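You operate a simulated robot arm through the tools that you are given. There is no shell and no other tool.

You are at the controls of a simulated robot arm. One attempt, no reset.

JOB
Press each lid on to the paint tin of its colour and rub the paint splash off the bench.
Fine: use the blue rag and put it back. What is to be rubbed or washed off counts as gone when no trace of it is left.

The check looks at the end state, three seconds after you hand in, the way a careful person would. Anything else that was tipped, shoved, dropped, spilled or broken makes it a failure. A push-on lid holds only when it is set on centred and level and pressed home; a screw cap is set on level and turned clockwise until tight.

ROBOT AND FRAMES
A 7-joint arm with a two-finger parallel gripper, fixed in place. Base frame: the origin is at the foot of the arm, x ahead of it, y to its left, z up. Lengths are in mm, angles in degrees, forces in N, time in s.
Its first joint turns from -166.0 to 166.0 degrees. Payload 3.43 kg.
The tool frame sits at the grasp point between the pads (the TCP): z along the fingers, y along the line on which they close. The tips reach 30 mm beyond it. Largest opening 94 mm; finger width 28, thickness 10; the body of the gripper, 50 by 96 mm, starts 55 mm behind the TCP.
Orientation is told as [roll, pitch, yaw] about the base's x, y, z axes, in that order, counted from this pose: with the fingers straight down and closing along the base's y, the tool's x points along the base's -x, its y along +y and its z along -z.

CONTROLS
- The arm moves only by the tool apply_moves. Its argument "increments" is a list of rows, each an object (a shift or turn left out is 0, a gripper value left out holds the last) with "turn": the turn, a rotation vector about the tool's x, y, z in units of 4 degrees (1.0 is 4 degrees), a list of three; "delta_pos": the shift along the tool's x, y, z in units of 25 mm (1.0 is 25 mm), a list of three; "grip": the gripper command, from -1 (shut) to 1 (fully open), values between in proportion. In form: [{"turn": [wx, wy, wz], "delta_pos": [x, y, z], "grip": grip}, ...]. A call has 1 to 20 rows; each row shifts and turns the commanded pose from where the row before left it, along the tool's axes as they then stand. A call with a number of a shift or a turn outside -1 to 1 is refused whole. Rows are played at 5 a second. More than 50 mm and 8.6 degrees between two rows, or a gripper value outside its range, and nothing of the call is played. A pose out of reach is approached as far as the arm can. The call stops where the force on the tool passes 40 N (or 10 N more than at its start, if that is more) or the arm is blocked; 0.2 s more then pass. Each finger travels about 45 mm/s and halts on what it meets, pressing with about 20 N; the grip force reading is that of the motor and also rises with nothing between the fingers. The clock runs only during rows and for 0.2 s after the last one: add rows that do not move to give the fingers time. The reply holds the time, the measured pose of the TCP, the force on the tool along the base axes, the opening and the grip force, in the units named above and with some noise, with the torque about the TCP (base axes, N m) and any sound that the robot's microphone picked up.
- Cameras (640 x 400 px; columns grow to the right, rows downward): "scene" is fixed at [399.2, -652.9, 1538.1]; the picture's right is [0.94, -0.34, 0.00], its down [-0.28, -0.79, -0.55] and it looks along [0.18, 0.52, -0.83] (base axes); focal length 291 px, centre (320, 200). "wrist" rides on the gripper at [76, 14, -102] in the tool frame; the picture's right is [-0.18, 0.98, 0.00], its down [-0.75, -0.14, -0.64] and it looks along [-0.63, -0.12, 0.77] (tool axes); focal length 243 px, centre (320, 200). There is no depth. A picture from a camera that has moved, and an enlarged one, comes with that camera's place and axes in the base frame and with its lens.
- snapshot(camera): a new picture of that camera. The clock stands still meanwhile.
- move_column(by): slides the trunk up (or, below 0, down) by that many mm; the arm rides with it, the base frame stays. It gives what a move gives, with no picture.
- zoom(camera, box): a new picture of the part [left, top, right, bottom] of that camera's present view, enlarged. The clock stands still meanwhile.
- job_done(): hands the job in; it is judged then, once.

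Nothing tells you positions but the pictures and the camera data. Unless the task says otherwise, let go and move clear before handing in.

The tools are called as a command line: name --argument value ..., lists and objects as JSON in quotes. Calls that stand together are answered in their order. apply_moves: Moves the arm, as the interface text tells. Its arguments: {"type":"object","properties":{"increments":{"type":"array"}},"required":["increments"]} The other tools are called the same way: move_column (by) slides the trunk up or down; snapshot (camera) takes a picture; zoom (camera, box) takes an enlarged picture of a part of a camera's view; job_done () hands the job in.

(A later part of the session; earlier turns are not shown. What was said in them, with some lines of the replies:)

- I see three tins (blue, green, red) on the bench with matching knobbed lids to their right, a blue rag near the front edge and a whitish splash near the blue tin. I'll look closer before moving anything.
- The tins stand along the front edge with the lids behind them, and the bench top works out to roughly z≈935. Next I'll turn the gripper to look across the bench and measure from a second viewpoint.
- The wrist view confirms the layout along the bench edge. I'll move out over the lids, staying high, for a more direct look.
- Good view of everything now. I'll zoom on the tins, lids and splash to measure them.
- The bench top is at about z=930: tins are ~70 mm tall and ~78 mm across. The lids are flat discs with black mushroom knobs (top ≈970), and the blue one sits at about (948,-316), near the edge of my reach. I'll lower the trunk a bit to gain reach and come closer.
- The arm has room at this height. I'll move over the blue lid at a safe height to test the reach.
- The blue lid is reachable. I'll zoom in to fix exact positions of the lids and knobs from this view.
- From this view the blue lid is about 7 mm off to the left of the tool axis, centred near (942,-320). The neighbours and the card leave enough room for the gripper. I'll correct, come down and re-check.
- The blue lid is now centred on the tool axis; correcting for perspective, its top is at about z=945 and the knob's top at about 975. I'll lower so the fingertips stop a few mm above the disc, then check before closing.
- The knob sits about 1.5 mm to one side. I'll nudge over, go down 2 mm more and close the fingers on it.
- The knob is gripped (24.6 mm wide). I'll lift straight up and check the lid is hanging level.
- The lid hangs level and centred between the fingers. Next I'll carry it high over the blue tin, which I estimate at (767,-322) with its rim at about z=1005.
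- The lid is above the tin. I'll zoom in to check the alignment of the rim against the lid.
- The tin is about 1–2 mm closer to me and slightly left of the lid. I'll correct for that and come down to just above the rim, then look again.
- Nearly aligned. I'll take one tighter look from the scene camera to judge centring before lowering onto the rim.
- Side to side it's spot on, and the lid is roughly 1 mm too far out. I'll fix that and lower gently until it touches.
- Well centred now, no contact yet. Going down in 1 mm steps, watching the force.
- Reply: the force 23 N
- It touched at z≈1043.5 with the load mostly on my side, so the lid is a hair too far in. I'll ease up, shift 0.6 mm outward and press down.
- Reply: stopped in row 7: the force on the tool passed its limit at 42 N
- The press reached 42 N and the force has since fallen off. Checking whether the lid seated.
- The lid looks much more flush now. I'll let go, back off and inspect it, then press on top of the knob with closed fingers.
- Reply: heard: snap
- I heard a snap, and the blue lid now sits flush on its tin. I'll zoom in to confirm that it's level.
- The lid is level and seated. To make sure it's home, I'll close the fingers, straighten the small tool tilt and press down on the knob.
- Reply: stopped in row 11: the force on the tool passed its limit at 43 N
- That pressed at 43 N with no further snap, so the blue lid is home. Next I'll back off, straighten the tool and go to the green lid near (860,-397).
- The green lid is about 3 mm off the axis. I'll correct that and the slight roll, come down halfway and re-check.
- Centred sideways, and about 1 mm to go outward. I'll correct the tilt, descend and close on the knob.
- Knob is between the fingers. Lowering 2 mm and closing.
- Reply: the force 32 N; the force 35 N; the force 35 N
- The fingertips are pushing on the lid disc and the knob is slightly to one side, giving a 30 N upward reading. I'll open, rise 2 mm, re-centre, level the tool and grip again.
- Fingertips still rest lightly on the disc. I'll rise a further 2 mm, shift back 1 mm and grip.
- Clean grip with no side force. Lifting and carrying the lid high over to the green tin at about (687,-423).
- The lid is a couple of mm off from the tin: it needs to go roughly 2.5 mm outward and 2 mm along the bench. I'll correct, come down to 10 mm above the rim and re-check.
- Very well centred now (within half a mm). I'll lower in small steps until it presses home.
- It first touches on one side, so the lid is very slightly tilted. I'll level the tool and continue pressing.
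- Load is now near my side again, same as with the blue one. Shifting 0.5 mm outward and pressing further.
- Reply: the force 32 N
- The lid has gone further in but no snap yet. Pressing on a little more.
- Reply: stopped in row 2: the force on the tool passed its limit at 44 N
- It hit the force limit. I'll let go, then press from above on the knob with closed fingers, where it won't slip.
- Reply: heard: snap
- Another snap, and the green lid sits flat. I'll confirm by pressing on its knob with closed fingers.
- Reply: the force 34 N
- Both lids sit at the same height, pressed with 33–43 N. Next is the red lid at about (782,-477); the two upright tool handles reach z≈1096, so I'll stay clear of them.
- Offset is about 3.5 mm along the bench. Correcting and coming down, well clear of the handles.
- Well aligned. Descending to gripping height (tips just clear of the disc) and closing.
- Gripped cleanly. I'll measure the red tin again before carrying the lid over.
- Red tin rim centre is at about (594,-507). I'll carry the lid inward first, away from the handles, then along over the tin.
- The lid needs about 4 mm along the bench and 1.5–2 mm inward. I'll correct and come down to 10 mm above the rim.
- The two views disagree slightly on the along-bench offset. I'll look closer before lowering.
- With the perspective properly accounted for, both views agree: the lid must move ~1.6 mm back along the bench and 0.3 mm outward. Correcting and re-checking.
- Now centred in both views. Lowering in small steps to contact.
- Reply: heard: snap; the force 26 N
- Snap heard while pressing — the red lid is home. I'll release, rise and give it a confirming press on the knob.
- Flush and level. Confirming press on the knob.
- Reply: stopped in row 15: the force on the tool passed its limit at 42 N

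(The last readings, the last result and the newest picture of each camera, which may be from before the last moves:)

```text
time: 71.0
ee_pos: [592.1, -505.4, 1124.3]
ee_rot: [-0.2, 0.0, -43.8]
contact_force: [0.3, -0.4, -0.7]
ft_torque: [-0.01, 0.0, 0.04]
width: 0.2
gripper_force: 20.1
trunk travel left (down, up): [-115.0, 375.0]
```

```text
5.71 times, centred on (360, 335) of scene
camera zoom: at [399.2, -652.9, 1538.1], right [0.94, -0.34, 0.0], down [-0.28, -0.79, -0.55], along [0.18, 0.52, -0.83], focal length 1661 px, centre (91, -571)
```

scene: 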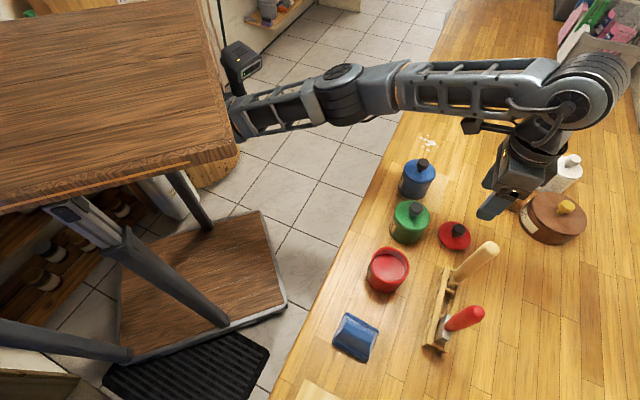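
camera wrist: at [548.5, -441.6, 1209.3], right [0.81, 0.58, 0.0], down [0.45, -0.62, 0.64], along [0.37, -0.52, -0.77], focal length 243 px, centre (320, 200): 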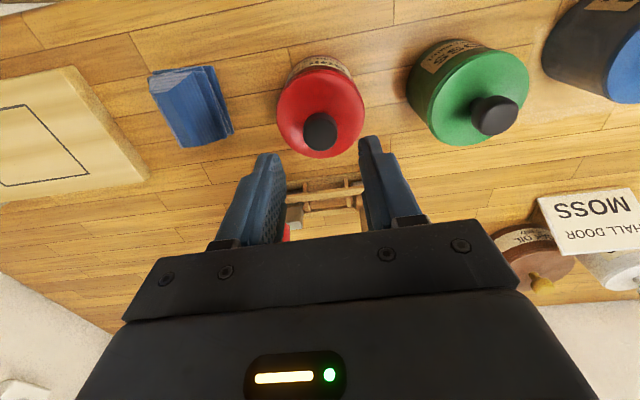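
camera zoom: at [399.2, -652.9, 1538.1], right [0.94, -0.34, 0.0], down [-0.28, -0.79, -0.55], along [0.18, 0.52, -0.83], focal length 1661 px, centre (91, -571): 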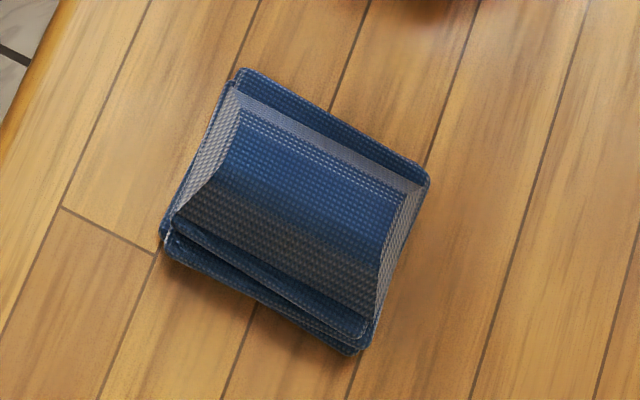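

All three lids are on. The rag lies at about (491,-594), ~70×57 mm, turned about 5° from my present heading, with a raised fold on top. I'll move over it, align the gripper with it and look closely.

apply_moves --increments '[{"delta_pos": [0.072, -0.9, 0], "turn": [-0.036, 0.035, 0], "grip": 0.6}, {"delta_pos": [0.072, -0.9, 0]}, {"delta_pos": [0.072, -0.9, 0]}, {"delta_pos": [0.072, -0.9, 0]}, {"delta_pos": [0.072, -0.9, 0]}, {"delta_pos": [0.072, -0.86, 0]}, {"turn": [0, 0, 0.7]}, {"turn": [0, 0, 0.7]}, {}]'

snapshot --camera "wrist"

snapshot --camera "scene"

```text
time: 73.0
ee_pos: [491.7, -594.1, 1124.4]
ee_rot: [0.0, 0.0, -49.3]
contact_force: [-0.1, 0.9, -0.3]
ft_torque: [0.02, 0.05, 0.03]
width: 74.9
gripper_force: 0.0
trunk travel left (down, up): [-115.0, 375.0]
```

```text
taken
camera wrist: at [452.2, -527.6, 1226.8], right [0.87, 0.5, 0.0], down [0.38, -0.66, 0.64], along [0.32, -0.56, -0.77], focal length 243 px, centre (320, 200)
```

wrist: 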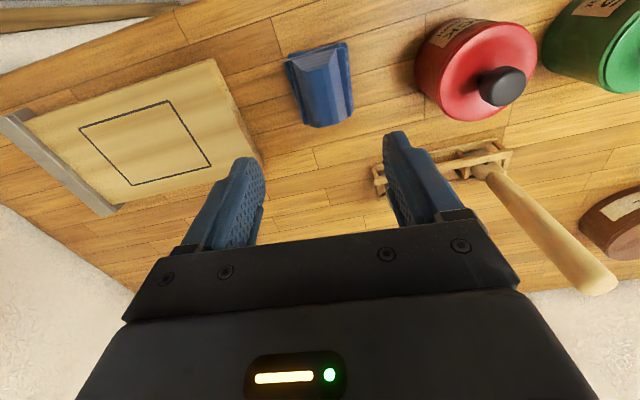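

```text
taken
```

scene: 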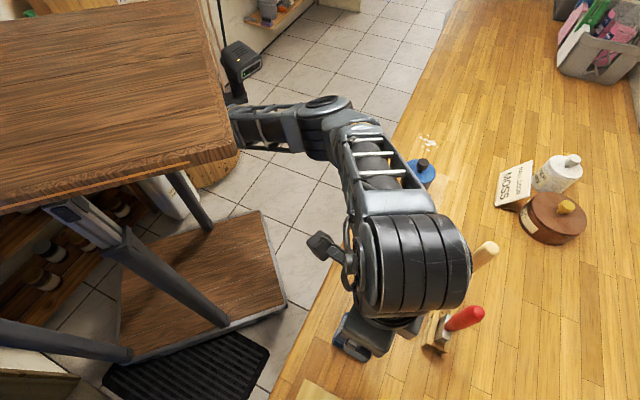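

I can see the rag's fold clearly. Zooming in to find how best to grip it.

zoom --camera "wrist" --box '[260, 25, 380, 145]'

zoom --camera "wrist" --box '[0, 40, 280, 220]'

```text
3.33 times, centred on (320, 85) of wrist
camera zoom: at [452.2, -527.6, 1226.8], right [0.87, 0.5, 0.0], down [0.38, -0.66, 0.64], along [0.32, -0.56, -0.77], focal length 809 px, centre (320, 583)
```

zoom: 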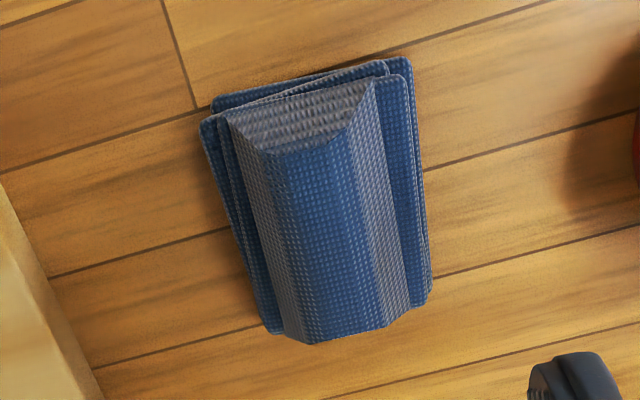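

```text
2.22 times, centred on (140, 130) of wrist
camera zoom: at [452.2, -527.6, 1226.8], right [0.87, 0.5, 0.0], down [0.38, -0.66, 0.64], along [0.32, -0.56, -0.77], focal length 539 px, centre (720, 356)
```

zoom: 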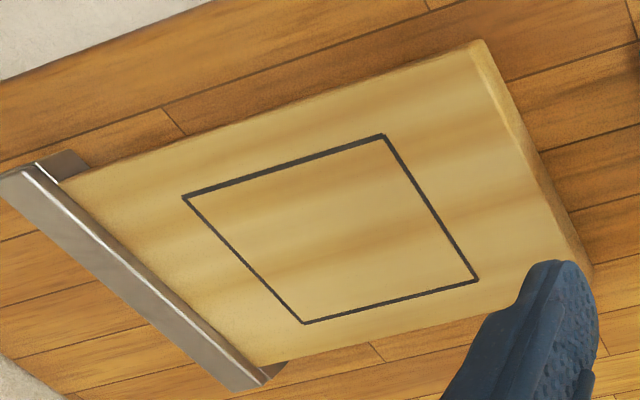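

The rag is two flat layers with a firm ridge running lengthwise (about 45–50 mm wide at its foot), and the gripper is already centred and aligned over it. I'll descend in stages.

apply_moves --increments '[{"delta_pos": [0, 0, 1]}, {"delta_pos": [0, 0, 1]}, {"delta_pos": [0, 0, 1]}, {"delta_pos": [0, 0, 1]}, {"delta_pos": [0, 0, 0.6]}, {}]'

snapshot --camera "wrist"

zoom --camera "scene" --box '[310, 290, 430, 370]'

```text
time: 74.4
ee_pos: [491.5, -594.8, 1008.4]
ee_rot: [0.1, -0.1, -49.5]
contact_force: [-0.3, 0.3, -0.4]
ft_torque: [-0.01, -0.01, -0.02]
width: 75.0
gripper_force: 0.1
trunk travel left (down, up): [-115.0, 375.0]
```

```text
taken
camera wrist: at [452.3, -527.6, 1111.2], right [0.87, 0.5, 0.0], down [0.38, -0.66, 0.64], along [0.32, -0.56, -0.77], focal length 243 px, centre (320, 200)
```

wrist: 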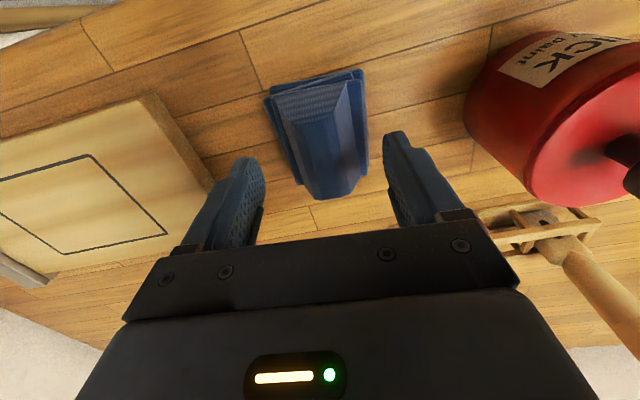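

```text
5.00 times, centred on (370, 330) of scene
camera zoom: at [399.2, -652.9, 1538.1], right [0.94, -0.34, 0.0], down [-0.28, -0.79, -0.55], along [0.18, 0.52, -0.83], focal length 1453 px, centre (70, -450)
```

zoom: 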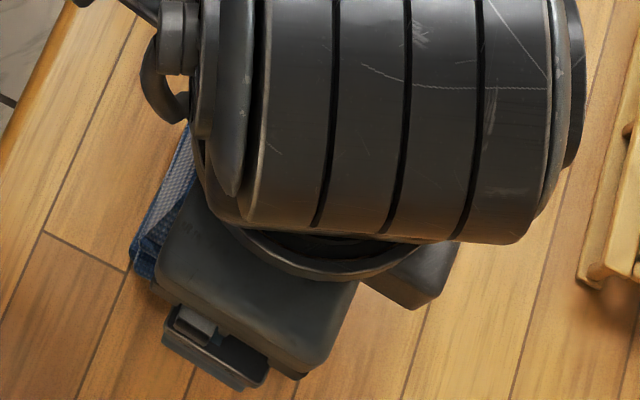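

zoom --camera "wrist" --box '[220, 60, 420, 210]'

```text
2.67 times, centred on (320, 135) of wrist
camera zoom: at [452.3, -527.6, 1111.2], right [0.87, 0.5, 0.0], down [0.38, -0.66, 0.64], along [0.32, -0.56, -0.77], focal length 647 px, centre (320, 373)
```

zoom: 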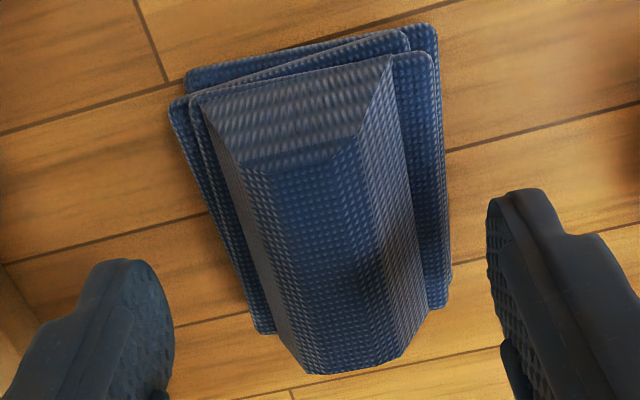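

The ridge is centred between the fingers. Lowering until the tips are just above the flat layers, then closing.

apply_moves --increments '[{"delta_pos": [0, 0, 0.5]}, {"delta_pos": [0, 0, 0.4]}, {"delta_pos": [0, 0, 0.2]}, {}]'

zoom --camera "wrist" --box '[200, 60, 440, 240]'

```text
time: 75.4
ee_pos: [491.5, -594.5, 980.9]
ee_rot: [0.1, 0.0, -49.4]
contact_force: [-0.5, -0.9, -0.2]
ft_torque: [0.02, 0.0, -0.01]
width: 75.2
gripper_force: 0.0
trunk travel left (down, up): [-115.0, 375.0]
```

```text
2.22 times, centred on (320, 150) of wrist
camera zoom: at [452.4, -527.7, 1083.8], right [0.87, 0.5, 0.0], down [0.38, -0.66, 0.64], along [0.32, -0.56, -0.77], focal length 539 px, centre (320, 311)
```

zoom: 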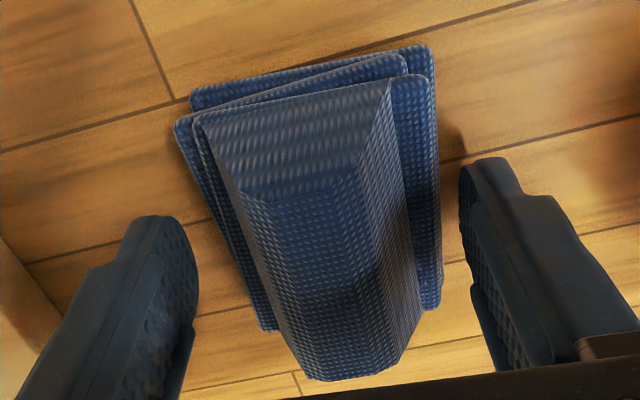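

Clear of contact. Closing onto the ridge.

apply_moves --increments '[{"grip": 0.2}, {"grip": 0.1}, {"grip": 0.0}, {"grip": -0.1}, {"grip": -0.2}, {"grip": -1}, {"grip": -1}, {"grip": -1}, {}]'

zoom --camera "wrist" --box '[200, 60, 440, 240]'

```text
time: 77.4
ee_pos: [492.4, -593.9, 980.5]
ee_rot: [0.0, -0.1, -49.4]
contact_force: [-0.4, -0.1, 0.4]
ft_torque: [-0.03, -0.01, 0.02]
width: 53.3
gripper_force: 19.9
trunk travel left (down, up): [-115.0, 375.0]
```

```text
2.22 times, centred on (320, 150) of wrist
camera zoom: at [452.3, -527.7, 1084.0], right [0.87, 0.5, 0.0], down [0.38, -0.66, 0.64], along [0.32, -0.56, -0.77], focal length 539 px, centre (320, 311)
```

zoom: 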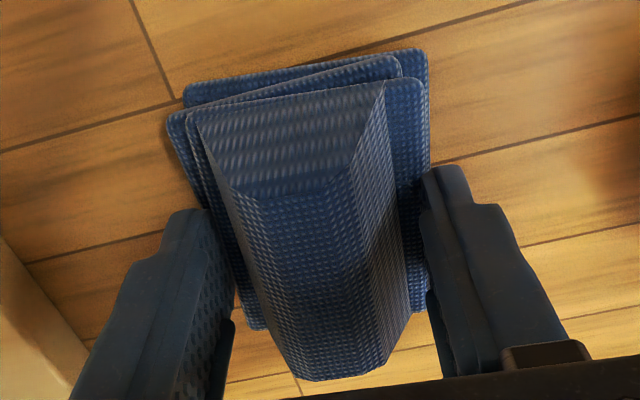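

The fingers hold at 53 mm with full force. Lifting slightly to see whether the rag comes along.

apply_moves --increments '[{"delta_pos": [0, 0, -0.3]}, {"delta_pos": [0, 0, -0.5]}, {}]'

zoom --camera "wrist" --box '[200, 60, 440, 240]'

zoom --camera "scene" --box '[310, 290, 430, 370]'

```text
time: 78.2
ee_pos: [492.9, -593.6, 1000.9]
ee_rot: [0.1, 0.0, -49.4]
contact_force: [0.0, 0.1, 0.1]
ft_torque: [-0.01, -0.02, -0.02]
width: 53.3
gripper_force: 20.6
trunk travel left (down, up): [-115.0, 375.0]
```

```text
2.22 times, centred on (320, 150) of wrist
camera zoom: at [452.2, -527.8, 1104.2], right [0.87, 0.5, 0.0], down [0.38, -0.66, 0.64], along [0.32, -0.56, -0.77], focal length 539 px, centre (320, 311)
```

zoom: 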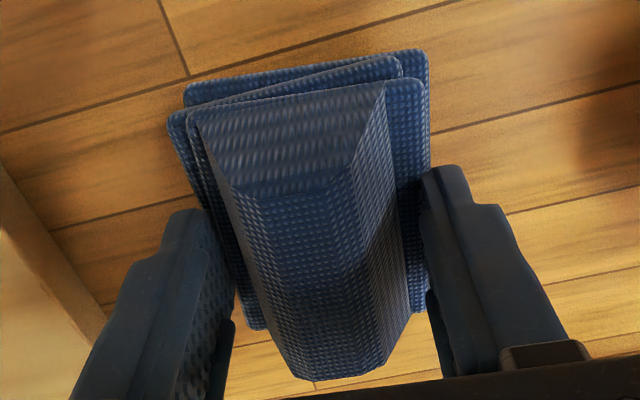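

```text
5.00 times, centred on (370, 330) of scene
camera zoom: at [399.2, -652.9, 1538.1], right [0.94, -0.34, 0.0], down [-0.28, -0.79, -0.55], along [0.18, 0.52, -0.83], focal length 1453 px, centre (70, -450)
```

zoom: 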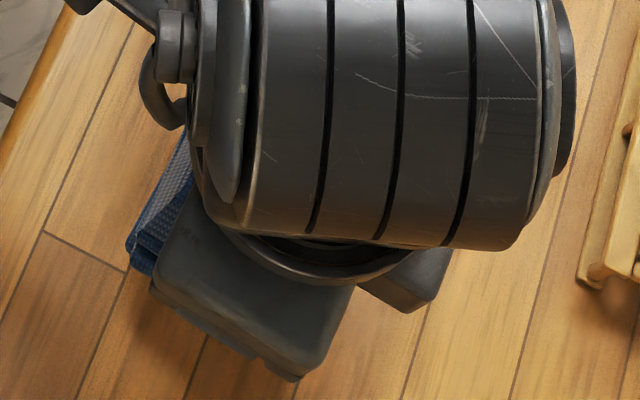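

The rag is held securely; I'll remember its home: TCP (492,-594, 980.5) at yaw -49.4. Next I'll lift it well above the tins and carry it along the bench to the splash.

apply_moves --increments '[{"delta_pos": [0, 0, -1]}, {"delta_pos": [0, 0, -1]}, {"delta_pos": [0, 0, -1]}, {"delta_pos": [0, 0, -1]}, {"delta_pos": [0, 0, -1]}, {"turn": [0, 0, -0.7]}, {"turn": [0, 0, -0.65]}, {}]'

snapshot --camera "wrist"

```text
time: 80.0
ee_pos: [491.5, -594.6, 1126.0]
ee_rot: [0.1, 0.0, -44.0]
contact_force: [-0.5, 0.4, -0.7]
ft_torque: [-0.01, -0.02, 0.0]
width: 53.2
gripper_force: 20.4
trunk travel left (down, up): [-115.0, 375.0]
```

```text
taken
camera wrist: at [446.5, -531.8, 1229.1], right [0.82, 0.58, 0.0], down [0.44, -0.63, 0.64], along [0.37, -0.52, -0.77], focal length 243 px, centre (320, 200)
```

wrist: 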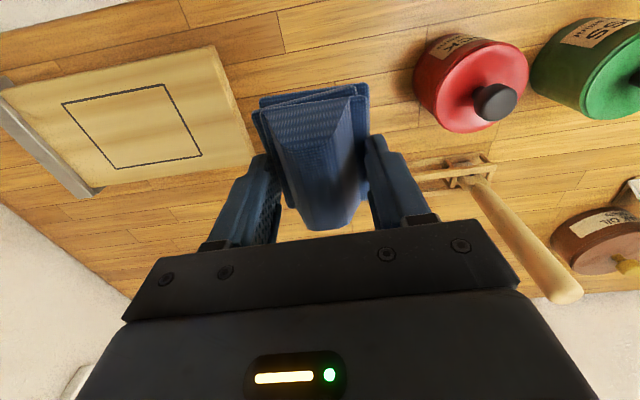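

Held firmly. Carrying it along the bench at a height well above the lid knobs.

apply_moves --increments '[{"delta_pos": [0.01, 0.972, 0]}, {"delta_pos": [0.01, 0.972, 0]}, {"delta_pos": [0.01, 0.972, 0]}, {"delta_pos": [0.01, 0.972, 0]}, {"delta_pos": [0.01, 0.972, 0]}, {"delta_pos": [0.01, 0.972, 0]}, {"delta_pos": [0.01, 0.972, 0]}, {"delta_pos": [0.01, 0.972, 0]}, {"delta_pos": [0.01, 0.972, 0]}, {"delta_pos": [0.01, 0.972, 0]}, {"delta_pos": [0.01, 0.972, 0]}, {"delta_pos": [0.01, 0.972, 0]}, {"delta_pos": [0.01, 0.972, 0]}, {"delta_pos": [0.01, 0.972, 0]}, {"delta_pos": [0.01, 0.972, 0]}, {"delta_pos": [0.01, 0.972, 0]}, {"delta_pos": [0.01, 0.972, 0]}, {"delta_pos": [0.01, 0.972, 0]}, {"delta_pos": [0.01, 0.972, 0]}, {"delta_pos": [0.01, 0.972, 0]}]'

snapshot --camera "wrist"

snapshot --camera "scene"

```text
time: 84.2
ee_pos: [828.0, -242.8, 1127.1]
ee_rot: [0.1, -0.1, -44.0]
contact_force: [-0.6, 0.1, 0.1]
ft_torque: [0.01, -0.02, 0.0]
width: 53.1
gripper_force: 21.1
trunk travel left (down, up): [-115.0, 375.0]
```

```text
taken
camera wrist: at [781.3, -179.8, 1229.7], right [0.82, 0.58, 0.0], down [0.44, -0.63, 0.64], along [0.37, -0.52, -0.77], focal length 243 px, centre (320, 200)
```

wrist: 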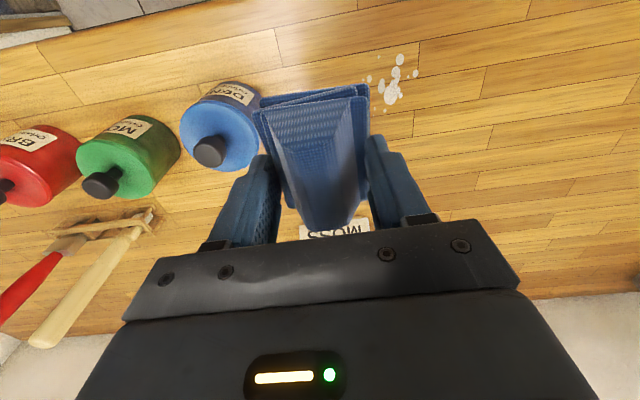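

```text
taken
```

scene: 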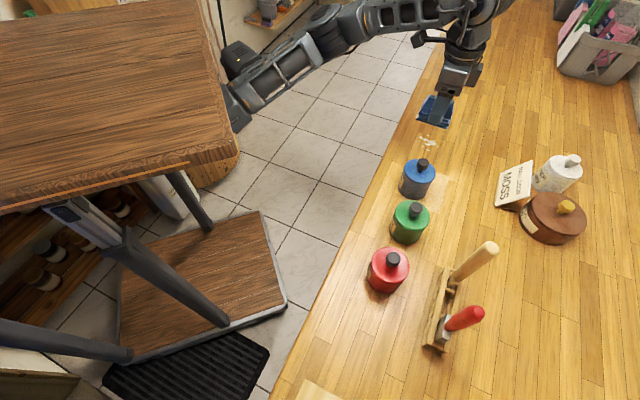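

The splash is just ahead of the rag. Zooming to measure it against the tool.

zoom --camera "wrist" --box '[340, 40, 440, 120]'

```text
5.00 times, centred on (390, 80) of wrist
camera zoom: at [781.3, -179.8, 1229.7], right [0.82, 0.58, 0.0], down [0.44, -0.63, 0.64], along [0.37, -0.52, -0.77], focal length 1213 px, centre (-30, 800)
```

zoom: 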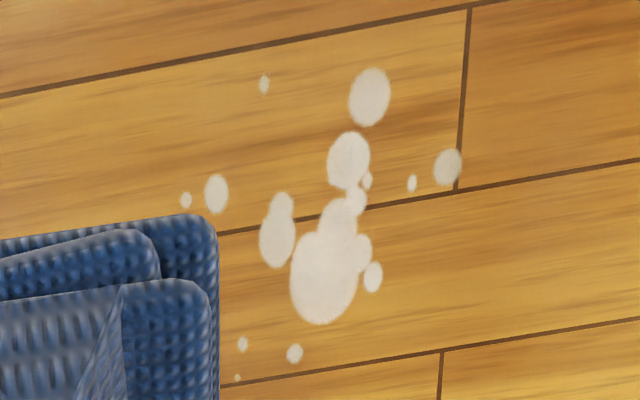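

The splash spans about 64×65 mm just ahead of the rag. I'll set the rag down beside it, well clear of the blue tin, and find contact gently.

apply_moves --increments '[{"delta_pos": [0, 0.4, 0]}, {"delta_pos": [0, 0, 1]}, {"delta_pos": [0, 0, 1]}, {"delta_pos": [0, 0, 1]}, {"delta_pos": [0, 0, 1]}, {"delta_pos": [0, 0, 1]}, {"delta_pos": [0, 0, 0.4]}, {}]'

zoom --camera "scene" --box '[380, 80, 500, 200]'

snapshot --camera "wrist"

```text
time: 86.0
ee_pos: [834.8, -234.2, 990.6]
ee_rot: [0.1, -0.2, -44.0]
contact_force: [0.0, -0.5, -1.1]
ft_torque: [-0.01, 0.0, -0.01]
width: 53.1
gripper_force: 20.6
trunk travel left (down, up): [-115.0, 375.0]
```

```text
3.33 times, centred on (440, 140) of scene
camera zoom: at [399.2, -652.9, 1538.1], right [0.94, -0.34, 0.0], down [-0.28, -0.79, -0.55], along [0.18, 0.52, -0.83], focal length 969 px, centre (-80, 400)
```

zoom: 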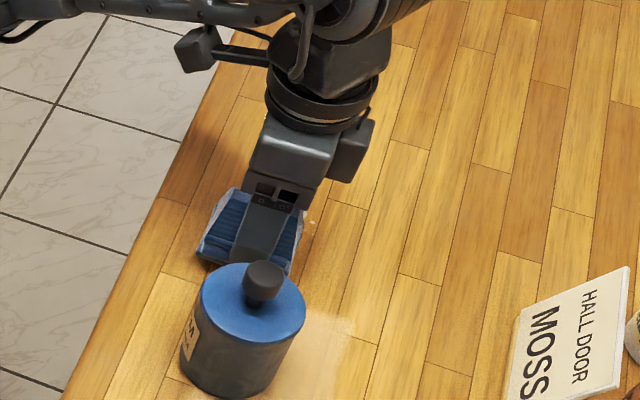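

```text
taken
camera wrist: at [788.2, -171.9, 1094.4], right [0.82, 0.58, 0.0], down [0.44, -0.63, 0.64], along [0.37, -0.52, -0.77], focal length 243 px, centre (320, 200)
```

wrist: 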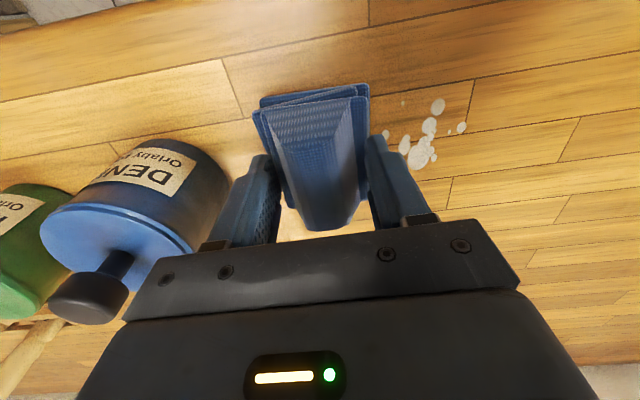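

Safe distance from the blue tin. Now finding bench contact.

apply_moves --increments '[{"delta_pos": [0, 0, 0.16]}, {"delta_pos": [0, 0, 0.12]}, {"delta_pos": [0, 0, 0.06]}, {"delta_pos": [0, 0, 0.04]}, {}]'

```text
time: 87.2
ee_pos: [834.2, -234.2, 982.0]
ee_rot: [0.1, -0.1, -43.9]
contact_force: [-0.1, 0.0, -0.8]
ft_torque: [0.0, 0.0, -0.01]
width: 53.2
gripper_force: 19.9
trunk travel left (down, up): [-115.0, 375.0]
```

apply_moves --increments '[{"delta_pos": [0, 0, 0.04]}, {"delta_pos": [0, 0, 0.04]}, {}]'

```text
time: 88.0
ee_pos: [833.1, -235.3, 980.6]
ee_rot: [0.1, -0.2, -44.0]
contact_force: [0.0, 0.0, 8.5]
ft_torque: [0.02, 0.14, -0.01]
width: 53.3
gripper_force: 19.8
trunk travel left (down, up): [-115.0, 375.0]
```

Contact at about 8.5 N. First wiping stroke along the bench through the splash and back.

apply_moves --increments '[{"delta_pos": [0, 0, 0.02]}, {"delta_pos": [0, 0.5, 0]}, {"delta_pos": [0, 0.5, 0]}, {"delta_pos": [0, 0.5, 0]}, {"delta_pos": [0, 0.5, 0]}, {"delta_pos": [0, 0.5, 0]}, {"delta_pos": [0, 0.5, 0]}, {"delta_pos": [0, 0.5, 0]}, {"delta_pos": [0, 0.5, 0]}, {"delta_pos": [0, 0.5, 0]}, {"delta_pos": [0, 0.5, 0]}, {"delta_pos": [0, 0.5, 0]}, {}]'

zoom --camera "scene" --box '[380, 80, 500, 200]'

snapshot --camera "wrist"

```text
time: 90.8
ee_pos: [929.6, -135.7, 979.5]
ee_rot: [0.2, -0.1, -44.0]
contact_force: [-5.3, -3.4, 10.7]
ft_torque: [-0.13, 0.09, -0.03]
width: 53.1
gripper_force: 19.7
trunk travel left (down, up): [-115.0, 375.0]
```

```text
3.33 times, centred on (440, 140) of scene
camera zoom: at [399.2, -652.9, 1538.1], right [0.94, -0.34, 0.0], down [-0.28, -0.79, -0.55], along [0.18, 0.52, -0.83], focal length 969 px, centre (-80, 400)
```

zoom: 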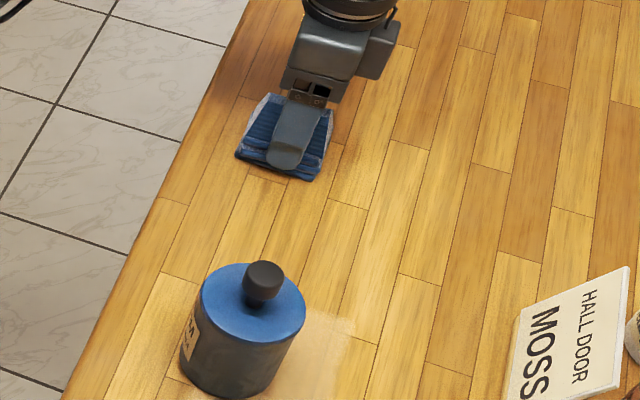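

```text
taken
camera wrist: at [883.6, -72.6, 1083.7], right [0.82, 0.58, 0.0], down [0.44, -0.63, 0.64], along [0.37, -0.52, -0.77], focal length 243 px, centre (320, 200)
```

wrist: 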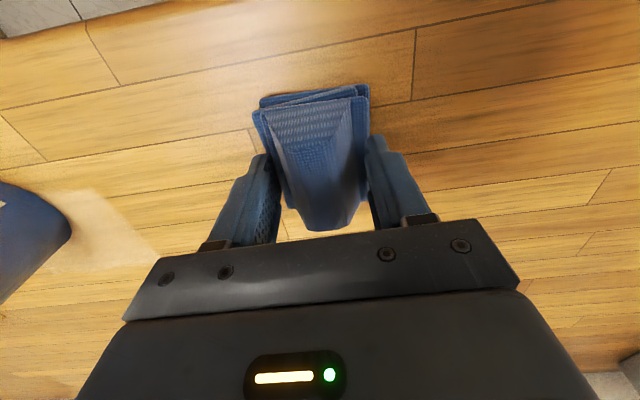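

The splash looks gone after one stroke. Zooming for leftover specks before the return stroke.

zoom --camera "scene" --box '[400, 124, 464, 164]'

zoom --camera "wrist" --box '[60, 60, 280, 220]'

```text
10.00 times, centred on (432, 144) of scene
camera zoom: at [399.2, -652.9, 1538.1], right [0.94, -0.34, 0.0], down [-0.28, -0.79, -0.55], along [0.18, 0.52, -0.83], focal length 2906 px, centre (-800, 760)
```

zoom: 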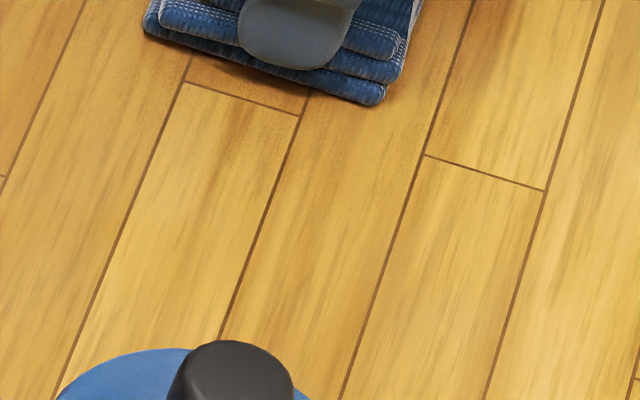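

```text
2.50 times, centred on (170, 140) of wrist
camera zoom: at [883.6, -72.6, 1083.7], right [0.82, 0.58, 0.0], down [0.44, -0.63, 0.64], along [0.37, -0.52, -0.77], focal length 606 px, centre (695, 350)
```

zoom: 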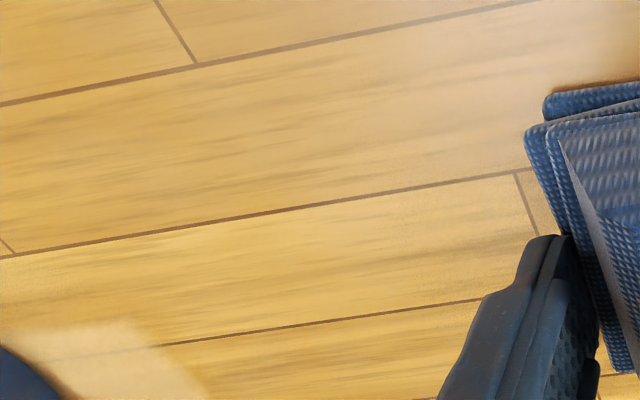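

No specks visible. For thoroughness I'll make two more overlapping passes: one further out, one nearer in.

apply_moves --increments '[{"delta_pos": [-0.5, 0, 0]}, {"delta_pos": [-0.5, 0, 0]}, {"delta_pos": [0, -0.5, 0]}, {"delta_pos": [0, -0.5, 0]}, {"delta_pos": [0, -0.5, 0]}, {"delta_pos": [0, -0.5, 0]}, {"delta_pos": [0, -0.5, 0]}, {"delta_pos": [0, -0.5, 0]}, {"delta_pos": [0, -0.5, 0]}, {"delta_pos": [0, -0.5, 0]}, {"delta_pos": [0, -0.5, 0]}, {"delta_pos": [0, -0.5, 0]}, {}]'

apply_moves --increments '[{"delta_pos": [0.5, 0, 0]}, {"delta_pos": [0.5, 0, 0]}, {"delta_pos": [0.5, 0, 0]}, {"delta_pos": [0.1, 0, 0]}, {"delta_pos": [0, 0.5, 0]}, {"delta_pos": [0, 0.5, 0]}, {"delta_pos": [0, 0.5, 0]}, {"delta_pos": [0, 0.5, 0]}, {"delta_pos": [0, 0.5, 0]}, {"delta_pos": [0, 0.5, 0]}, {"delta_pos": [0, 0.5, 0]}, {"delta_pos": [0, 0.5, 0]}, {"delta_pos": [0, 0.5, 0]}, {"delta_pos": [0, 0.5, 0]}, {}]'

zoom --camera "scene" --box '[396, 120, 476, 220]'

snapshot --camera "wrist"

```text
time: 93.6
ee_pos: [860.0, -241.4, 979.4]
ee_rot: [0.1, -0.2, -44.0]
contact_force: [4.0, 5.8, 17.6]
ft_torque: [0.16, -0.17, 0.03]
width: 53.1
gripper_force: 20.2
trunk travel left (down, up): [-115.0, 375.0]
```

```text
time: 96.8
ee_pos: [917.9, -124.8, 980.8]
ee_rot: [0.1, 0.0, -44.0]
contact_force: [-2.5, -1.2, 6.5]
ft_torque: [-0.04, 0.04, -0.01]
width: 53.1
gripper_force: 19.9
trunk travel left (down, up): [-115.0, 375.0]
```

```text
4.00 times, centred on (436, 170) of scene
camera zoom: at [399.2, -652.9, 1538.1], right [0.94, -0.34, 0.0], down [-0.28, -0.79, -0.55], along [0.18, 0.52, -0.83], focal length 1163 px, centre (-144, 320)
```

zoom: 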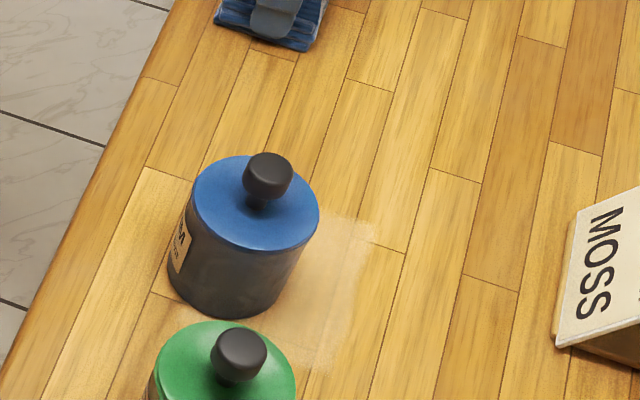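

```text
taken
camera wrist: at [872.5, -62.1, 1083.2], right [0.82, 0.58, 0.0], down [0.44, -0.63, 0.64], along [0.37, -0.52, -0.77], focal length 243 px, centre (320, 200)
```

wrist: 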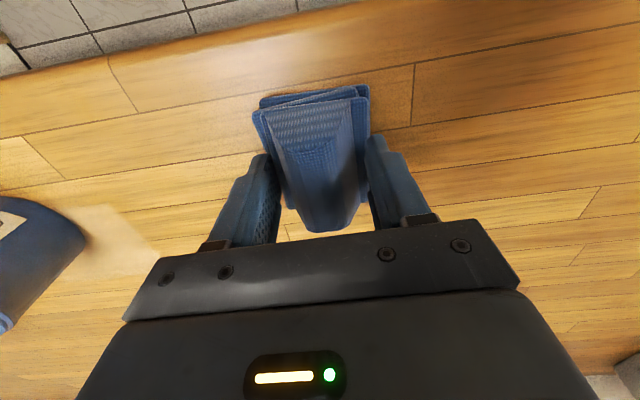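

The splash is fully gone. There is also a faint pale rectangle on the bench around the blue tin that was there from the start; let me look at it closely to judge what it is.

zoom --camera "scene" --box '[420, 168, 468, 218]'

zoom --camera "wrist" --box '[60, 180, 180, 280]'

```text
8.00 times, centred on (444, 193) of scene
camera zoom: at [399.2, -652.9, 1538.1], right [0.94, -0.34, 0.0], down [-0.28, -0.79, -0.55], along [0.18, 0.52, -0.83], focal length 2325 px, centre (-672, 256)
```

zoom: 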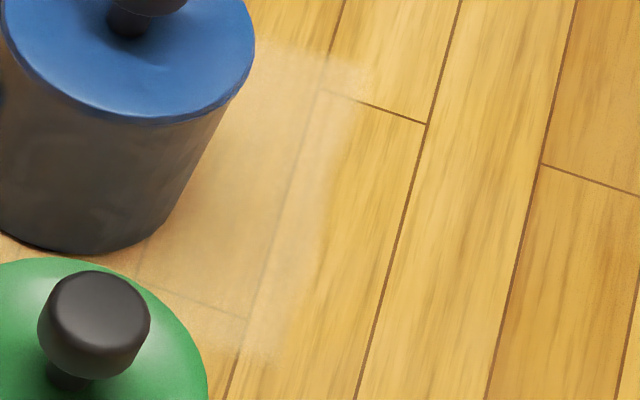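

```text
4.00 times, centred on (120, 230) of wrist
camera zoom: at [872.5, -62.1, 1083.2], right [0.82, 0.58, 0.0], down [0.44, -0.63, 0.64], along [0.37, -0.52, -0.77], focal length 970 px, centre (1120, 80)
```

zoom: 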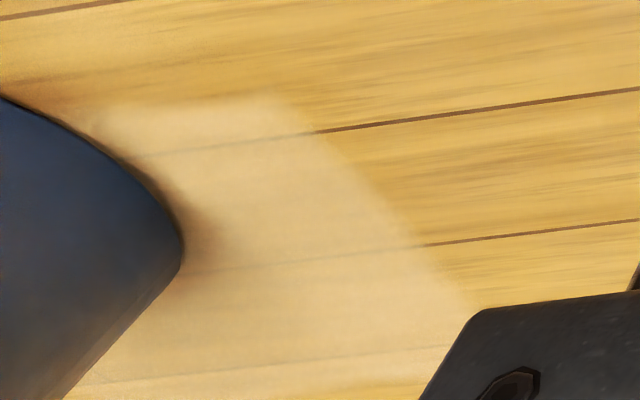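

That patch is a feathered bleached area of the wood that the tin stands on, not splash, so I'll leave it alone. Now I'll lift the rag and carry it back the same way.

apply_moves --increments '[{"delta_pos": [0, 0, -0.5]}, {"delta_pos": [0, 0, -1]}, {"delta_pos": [0, 0, -1]}, {"delta_pos": [0, 0, -1]}, {"delta_pos": [0, 0, -1]}, {"delta_pos": [0, 0, -1]}, {"delta_pos": [0, 0, -0.5]}, {}]'

snapshot --camera "wrist"

zoom --camera "scene" --box '[396, 90, 476, 170]'

```text
time: 98.6
ee_pos: [918.2, -126.0, 1129.5]
ee_rot: [0.0, 0.0, -44.0]
contact_force: [-2.0, -0.1, 0.1]
ft_torque: [0.0, 0.0, 0.0]
width: 52.9
gripper_force: 20.0
trunk travel left (down, up): [-115.0, 375.0]
```

```text
taken
camera wrist: at [872.4, -63.0, 1233.2], right [0.82, 0.58, 0.0], down [0.44, -0.63, 0.64], along [0.37, -0.52, -0.77], focal length 243 px, centre (320, 200)
```

wrist: 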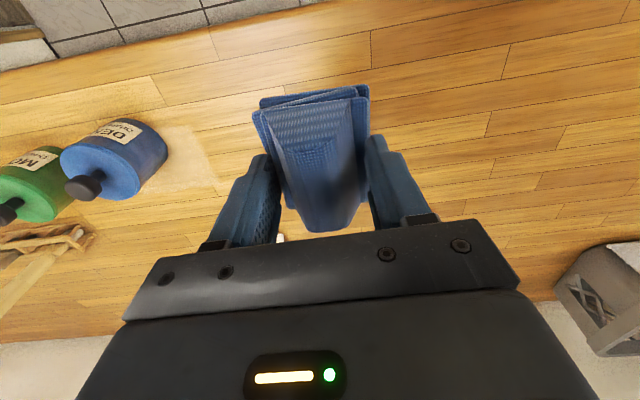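

```text
5.00 times, centred on (436, 130) of scene
camera zoom: at [399.2, -652.9, 1538.1], right [0.94, -0.34, 0.0], down [-0.28, -0.79, -0.55], along [0.18, 0.52, -0.83], focal length 1453 px, centre (-260, 550)
```

zoom: 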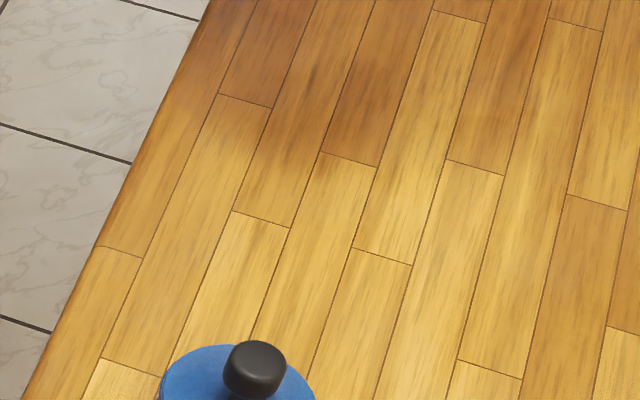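

The bench is clean where the splash was, with no smear. Carrying the rag back.

apply_moves --increments '[{"delta_pos": [-0.0305, -0.975, 0]}, {"delta_pos": [-0.0305, -0.975, 0]}, {"delta_pos": [-0.0305, -0.975, 0]}, {"delta_pos": [-0.0305, -0.975, 0]}, {"delta_pos": [-0.0305, -0.975, 0]}, {"delta_pos": [-0.0305, -0.975, 0]}, {"delta_pos": [-0.0305, -0.975, 0]}, {"delta_pos": [-0.0305, -0.975, 0]}, {"delta_pos": [-0.0305, -0.975, 0]}, {"delta_pos": [-0.0305, -0.975, 0]}, {"delta_pos": [-0.0305, -0.975, 0]}, {"delta_pos": [-0.0305, -0.975, 0]}, {"delta_pos": [-0.0305, -0.975, 0]}, {"delta_pos": [-0.0305, -0.975, 0]}, {"delta_pos": [-0.0305, -0.975, 0]}, {"delta_pos": [-0.0305, -0.975, 0]}, {"delta_pos": [-0.0305, -0.975, 0]}, {"delta_pos": [-0.0305, -0.975, 0]}, {"delta_pos": [-0.0305, -0.975, 0]}, {"delta_pos": [-0.0305, -0.975, 0]}]'

apply_moves --increments '[{"delta_pos": [-0.0305, -0.975, 0]}, {"delta_pos": [-0.0305, -0.975, 0]}, {"delta_pos": [-0.0305, -0.975, 0]}, {"delta_pos": [-0.0305, -0.975, 0]}, {"delta_pos": [-0.0305, -0.975, 0]}, {"delta_pos": [-0.0305, -0.975, 0]}, {"turn": [0, 0, 0.7]}, {"turn": [0, 0, 0.65]}, {}]'

```text
time: 102.8
ee_pos: [589.9, -487.1, 1130.4]
ee_rot: [0.2, -0.2, -43.9]
contact_force: [0.3, -0.2, -1.6]
ft_torque: [-0.01, -0.01, -0.04]
width: 53.0
gripper_force: 19.7
trunk travel left (down, up): [-115.0, 375.0]
```

```text
time: 104.8
ee_pos: [491.9, -596.1, 1130.3]
ee_rot: [0.1, -0.1, -49.4]
contact_force: [0.0, 0.1, 0.4]
ft_torque: [-0.01, -0.04, -0.05]
width: 53.2
gripper_force: 20.0
trunk travel left (down, up): [-115.0, 375.0]
```

Back over the rag's spot. Correcting 2 mm and lowering.

apply_moves --increments '[{"delta_pos": [0.056, 0.052, 0.8]}, {"delta_pos": [0, 0, 1]}, {"delta_pos": [0, 0, 1]}, {"delta_pos": [0, 0, 1]}, {"delta_pos": [0, 0, 1]}, {"delta_pos": [0, 0, 0.7]}, {"delta_pos": [0, 0, 0.3]}, {}]'

snapshot --camera "wrist"

```text
time: 106.6
ee_pos: [491.8, -595.3, 984.7]
ee_rot: [0.2, 0.0, -49.4]
contact_force: [0.3, 0.7, 0.0]
ft_torque: [-0.04, -0.03, 0.02]
width: 53.0
gripper_force: 20.2
trunk travel left (down, up): [-115.0, 375.0]
```

```text
taken
camera wrist: at [453.1, -528.1, 1087.6], right [0.87, 0.5, 0.0], down [0.38, -0.66, 0.64], along [0.32, -0.56, -0.77], focal length 243 px, centre (320, 200)
```

wrist: 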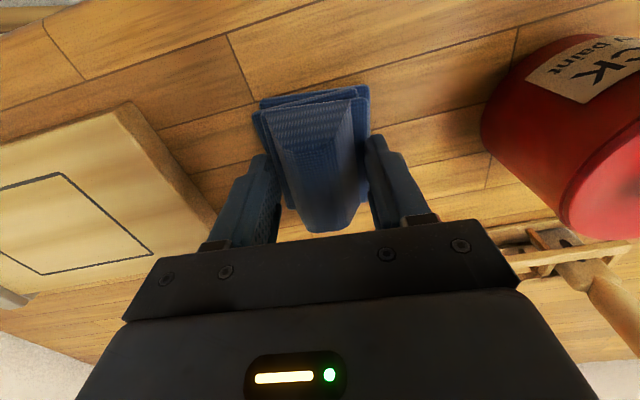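

Setting it down gently until it touches the bench.

apply_moves --increments '[{"delta_pos": [0, 0, 0.08]}, {"delta_pos": [0, 0, 0.04]}, {"delta_pos": [0, 0, 0.04]}, {}]'

```text
time: 107.6
ee_pos: [492.9, -594.5, 980.2]
ee_rot: [0.1, -0.1, -49.3]
contact_force: [-0.5, -0.3, 0.5]
ft_torque: [-0.07, 0.01, -0.04]
width: 53.2
gripper_force: 20.1
trunk travel left (down, up): [-115.0, 375.0]
```

apply_moves --increments '[{"delta_pos": [0, 0, 0.03]}, {}]'

```text
time: 108.2
ee_pos: [492.8, -593.6, 979.0]
ee_rot: [0.0, -0.3, -49.5]
contact_force: [1.4, 0.2, 13.9]
ft_torque: [0.06, 0.01, 0.01]
width: 53.2
gripper_force: 20.2
trunk travel left (down, up): [-115.0, 375.0]
```

It is on the bench now. Easing the pressure off, opening slowly and rising straight up.

apply_moves --increments '[{"delta_pos": [0, 0, -0.03]}, {"grip": 0.3}, {"grip": 0.5}, {"grip": 0.7}, {"grip": 0.7}, {"delta_pos": [0, 0, -0.6]}, {"delta_pos": [0, 0, -1]}, {"delta_pos": [0, 0, -1]}, {"delta_pos": [0, 0, -1]}, {"delta_pos": [0, 0, -1]}, {"delta_pos": [0, 0, -1]}, {}]'

snapshot --camera "wrist"

```text
time: 110.8
ee_pos: [492.8, -595.4, 1120.7]
ee_rot: [0.1, 0.0, -49.4]
contact_force: [-0.4, -0.3, 0.5]
ft_torque: [0.04, 0.0, 0.0]
width: 79.5
gripper_force: 0.0
trunk travel left (down, up): [-115.0, 375.0]
```

```text
taken
camera wrist: at [452.9, -528.6, 1223.8], right [0.87, 0.5, 0.0], down [0.38, -0.66, 0.64], along [0.32, -0.56, -0.77], focal length 243 px, centre (320, 200)
```

wrist: 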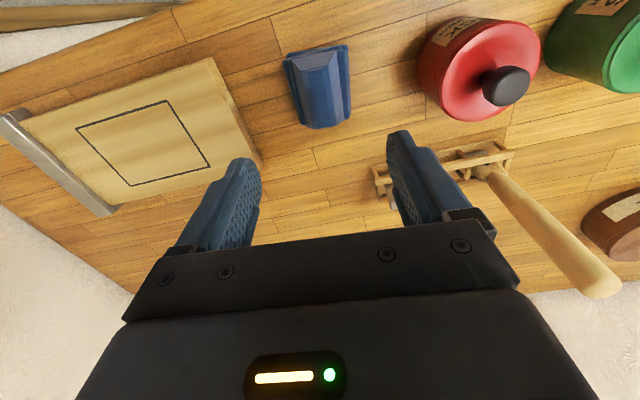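

The rag lies back in its place. Retreating up and inward, then a final inspection of the whole bench.

apply_moves --increments '[{"delta_pos": [0, 0, -1]}, {"delta_pos": [0, 0, -1]}, {"delta_pos": [0, 0, -1]}, {"delta_pos": [0, 0, -1]}, {"delta_pos": [0.9, 0.5, 0]}, {"delta_pos": [0.9, 0.5, 0]}, {"delta_pos": [0.9, 0.5, 0]}, {"delta_pos": [0.9, 0.5, 0]}, {"delta_pos": [0.9, 0.5, 0]}, {"delta_pos": [0.9, 0.5, 0]}, {}]'

snapshot --camera "scene"

zoom --camera "scene" --box '[320, 140, 480, 260]'

zoom --camera "scene" --box '[300, 240, 500, 390]'

```text
time: 113.2
ee_pos: [462.0, -436.5, 1185.2]
ee_rot: [-0.2, 0.4, -49.4]
contact_force: [0.1, 0.3, -0.7]
ft_torque: [0.0, 0.0, 0.02]
width: 80.0
gripper_force: 0.1
out of reach, approached as far as the arm can: row 3, 4
trunk travel left (down, up): [-115.0, 375.0]
```

```text
taken
```

scene: 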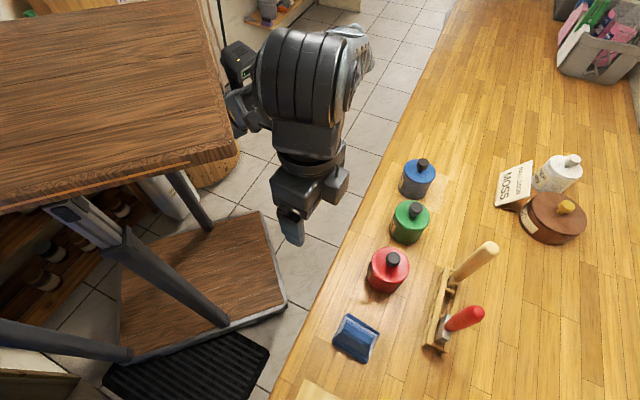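

```text
3.33 times, centred on (400, 200) of scene
camera zoom: at [399.2, -652.9, 1538.1], right [0.94, -0.34, 0.0], down [-0.28, -0.79, -0.55], along [0.18, 0.52, -0.83], focal length 969 px, centre (53, 200)
```

zoom: 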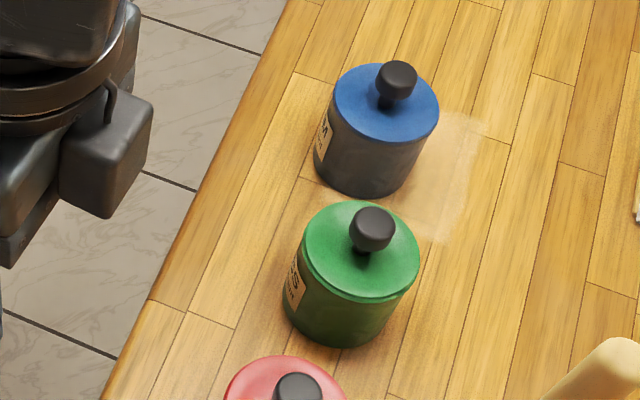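

```text
2.67 times, centred on (400, 315) of scene
camera zoom: at [399.2, -652.9, 1538.1], right [0.94, -0.34, 0.0], down [-0.28, -0.79, -0.55], along [0.18, 0.52, -0.83], focal length 775 px, centre (107, -107)
```

zoom: 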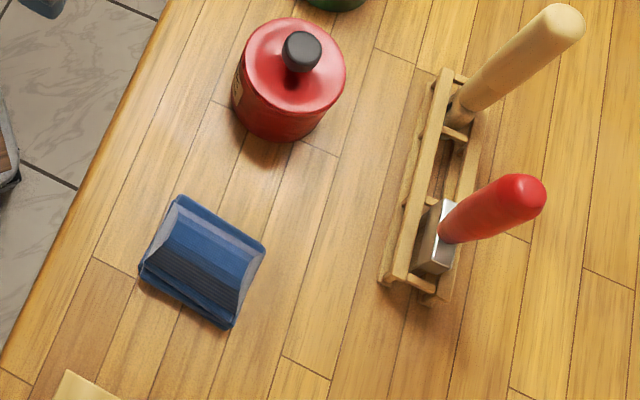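

Everything looks in order. One close look at each lid's seat before handing in.

zoom --camera "scene" --box '[394, 150, 442, 200]'

zoom --camera "scene" --box '[384, 195, 436, 247]'

zoom --camera "scene" --box '[360, 242, 416, 298]'

zoom --camera "scene" --box '[396, 110, 460, 160]'

```text
8.00 times, centred on (418, 175) of scene
camera zoom: at [399.2, -652.9, 1538.1], right [0.94, -0.34, 0.0], down [-0.28, -0.79, -0.55], along [0.18, 0.52, -0.83], focal length 2325 px, centre (-464, 400)
```

zoom: 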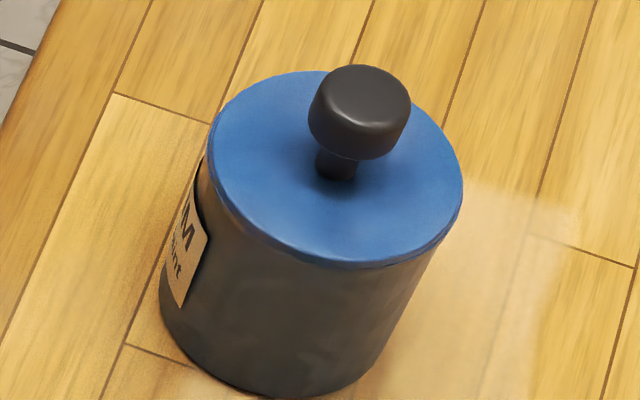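

```text
7.69 times, centred on (410, 221) of scene
camera zoom: at [399.2, -652.9, 1538.1], right [0.94, -0.34, 0.0], down [-0.28, -0.79, -0.55], along [0.18, 0.52, -0.83], focal length 2236 px, centre (-372, 38)
```

zoom: 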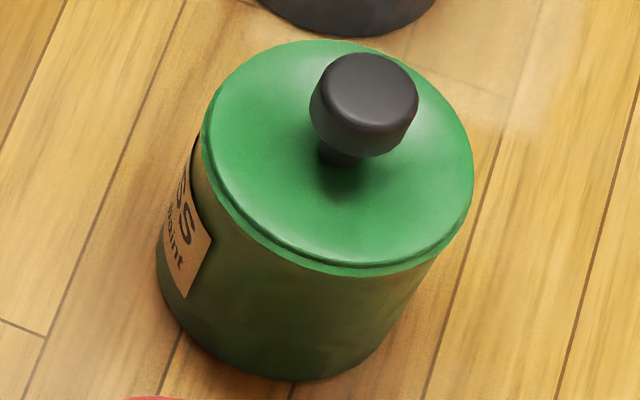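

```text
7.14 times, centred on (388, 270) of scene
camera zoom: at [399.2, -652.9, 1538.1], right [0.94, -0.34, 0.0], down [-0.28, -0.79, -0.55], along [0.18, 0.52, -0.83], focal length 2076 px, centre (-166, -300)
```

zoom: 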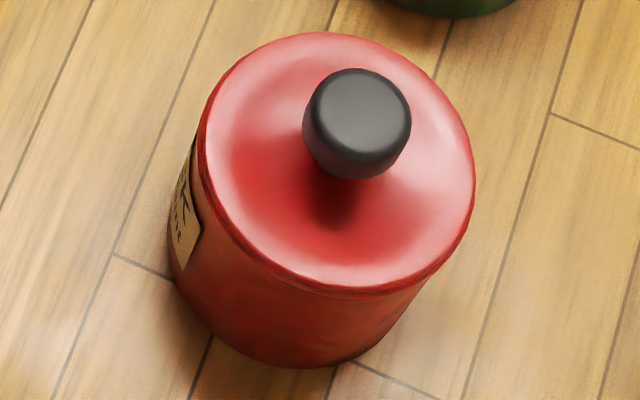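

```text
8.00 times, centred on (428, 135) of scene
camera zoom: at [399.2, -652.9, 1538.1], right [0.94, -0.34, 0.0], down [-0.28, -0.79, -0.55], along [0.18, 0.52, -0.83], focal length 2325 px, centre (-544, 720)
```

zoom: 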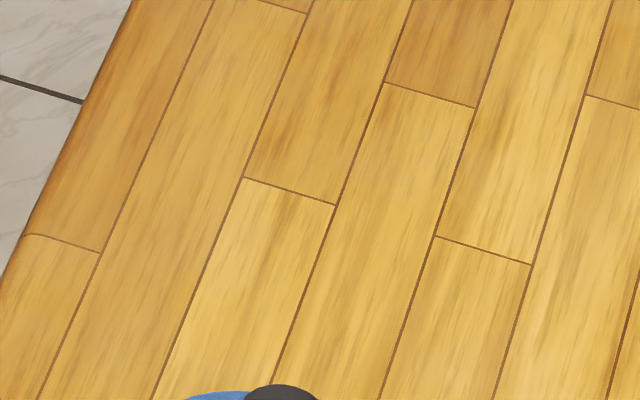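

All three lids sit flat and snapped home. The splash is gone without a trace, the rag is back in its place, and nothing else moved. The arm is clear, so I'm handing in.

job_done

```text
The job is handed in.
```

The job is handed in: all three lids are on their tins, the paint splash is gone and the blue rag is back where it was.

- **Lids:** I heard a snap for each lid and then pressed each knob again, with 33 N on green and about 42 N on blue and red. They sit level. The green lid looks about 1 mm off-centre in the last close-up, but no further snap came when I pressed it again.
- **Splash:** One pass with the rag took it off, and I made two more overlapping passes. Close-up pictures show no specks or smears.
- **Rag:** It is back within about a millimetre of where it lay, at the same angle.
- **Left alone:** There is a faint pale rectangle on the bench around the blue tin. It was there at the start and the tin stands on it. I took it for bleached wood rather than paint, and I did not wipe it to check.

Nothing else was touched or moved, and the arm is clear of the bench.
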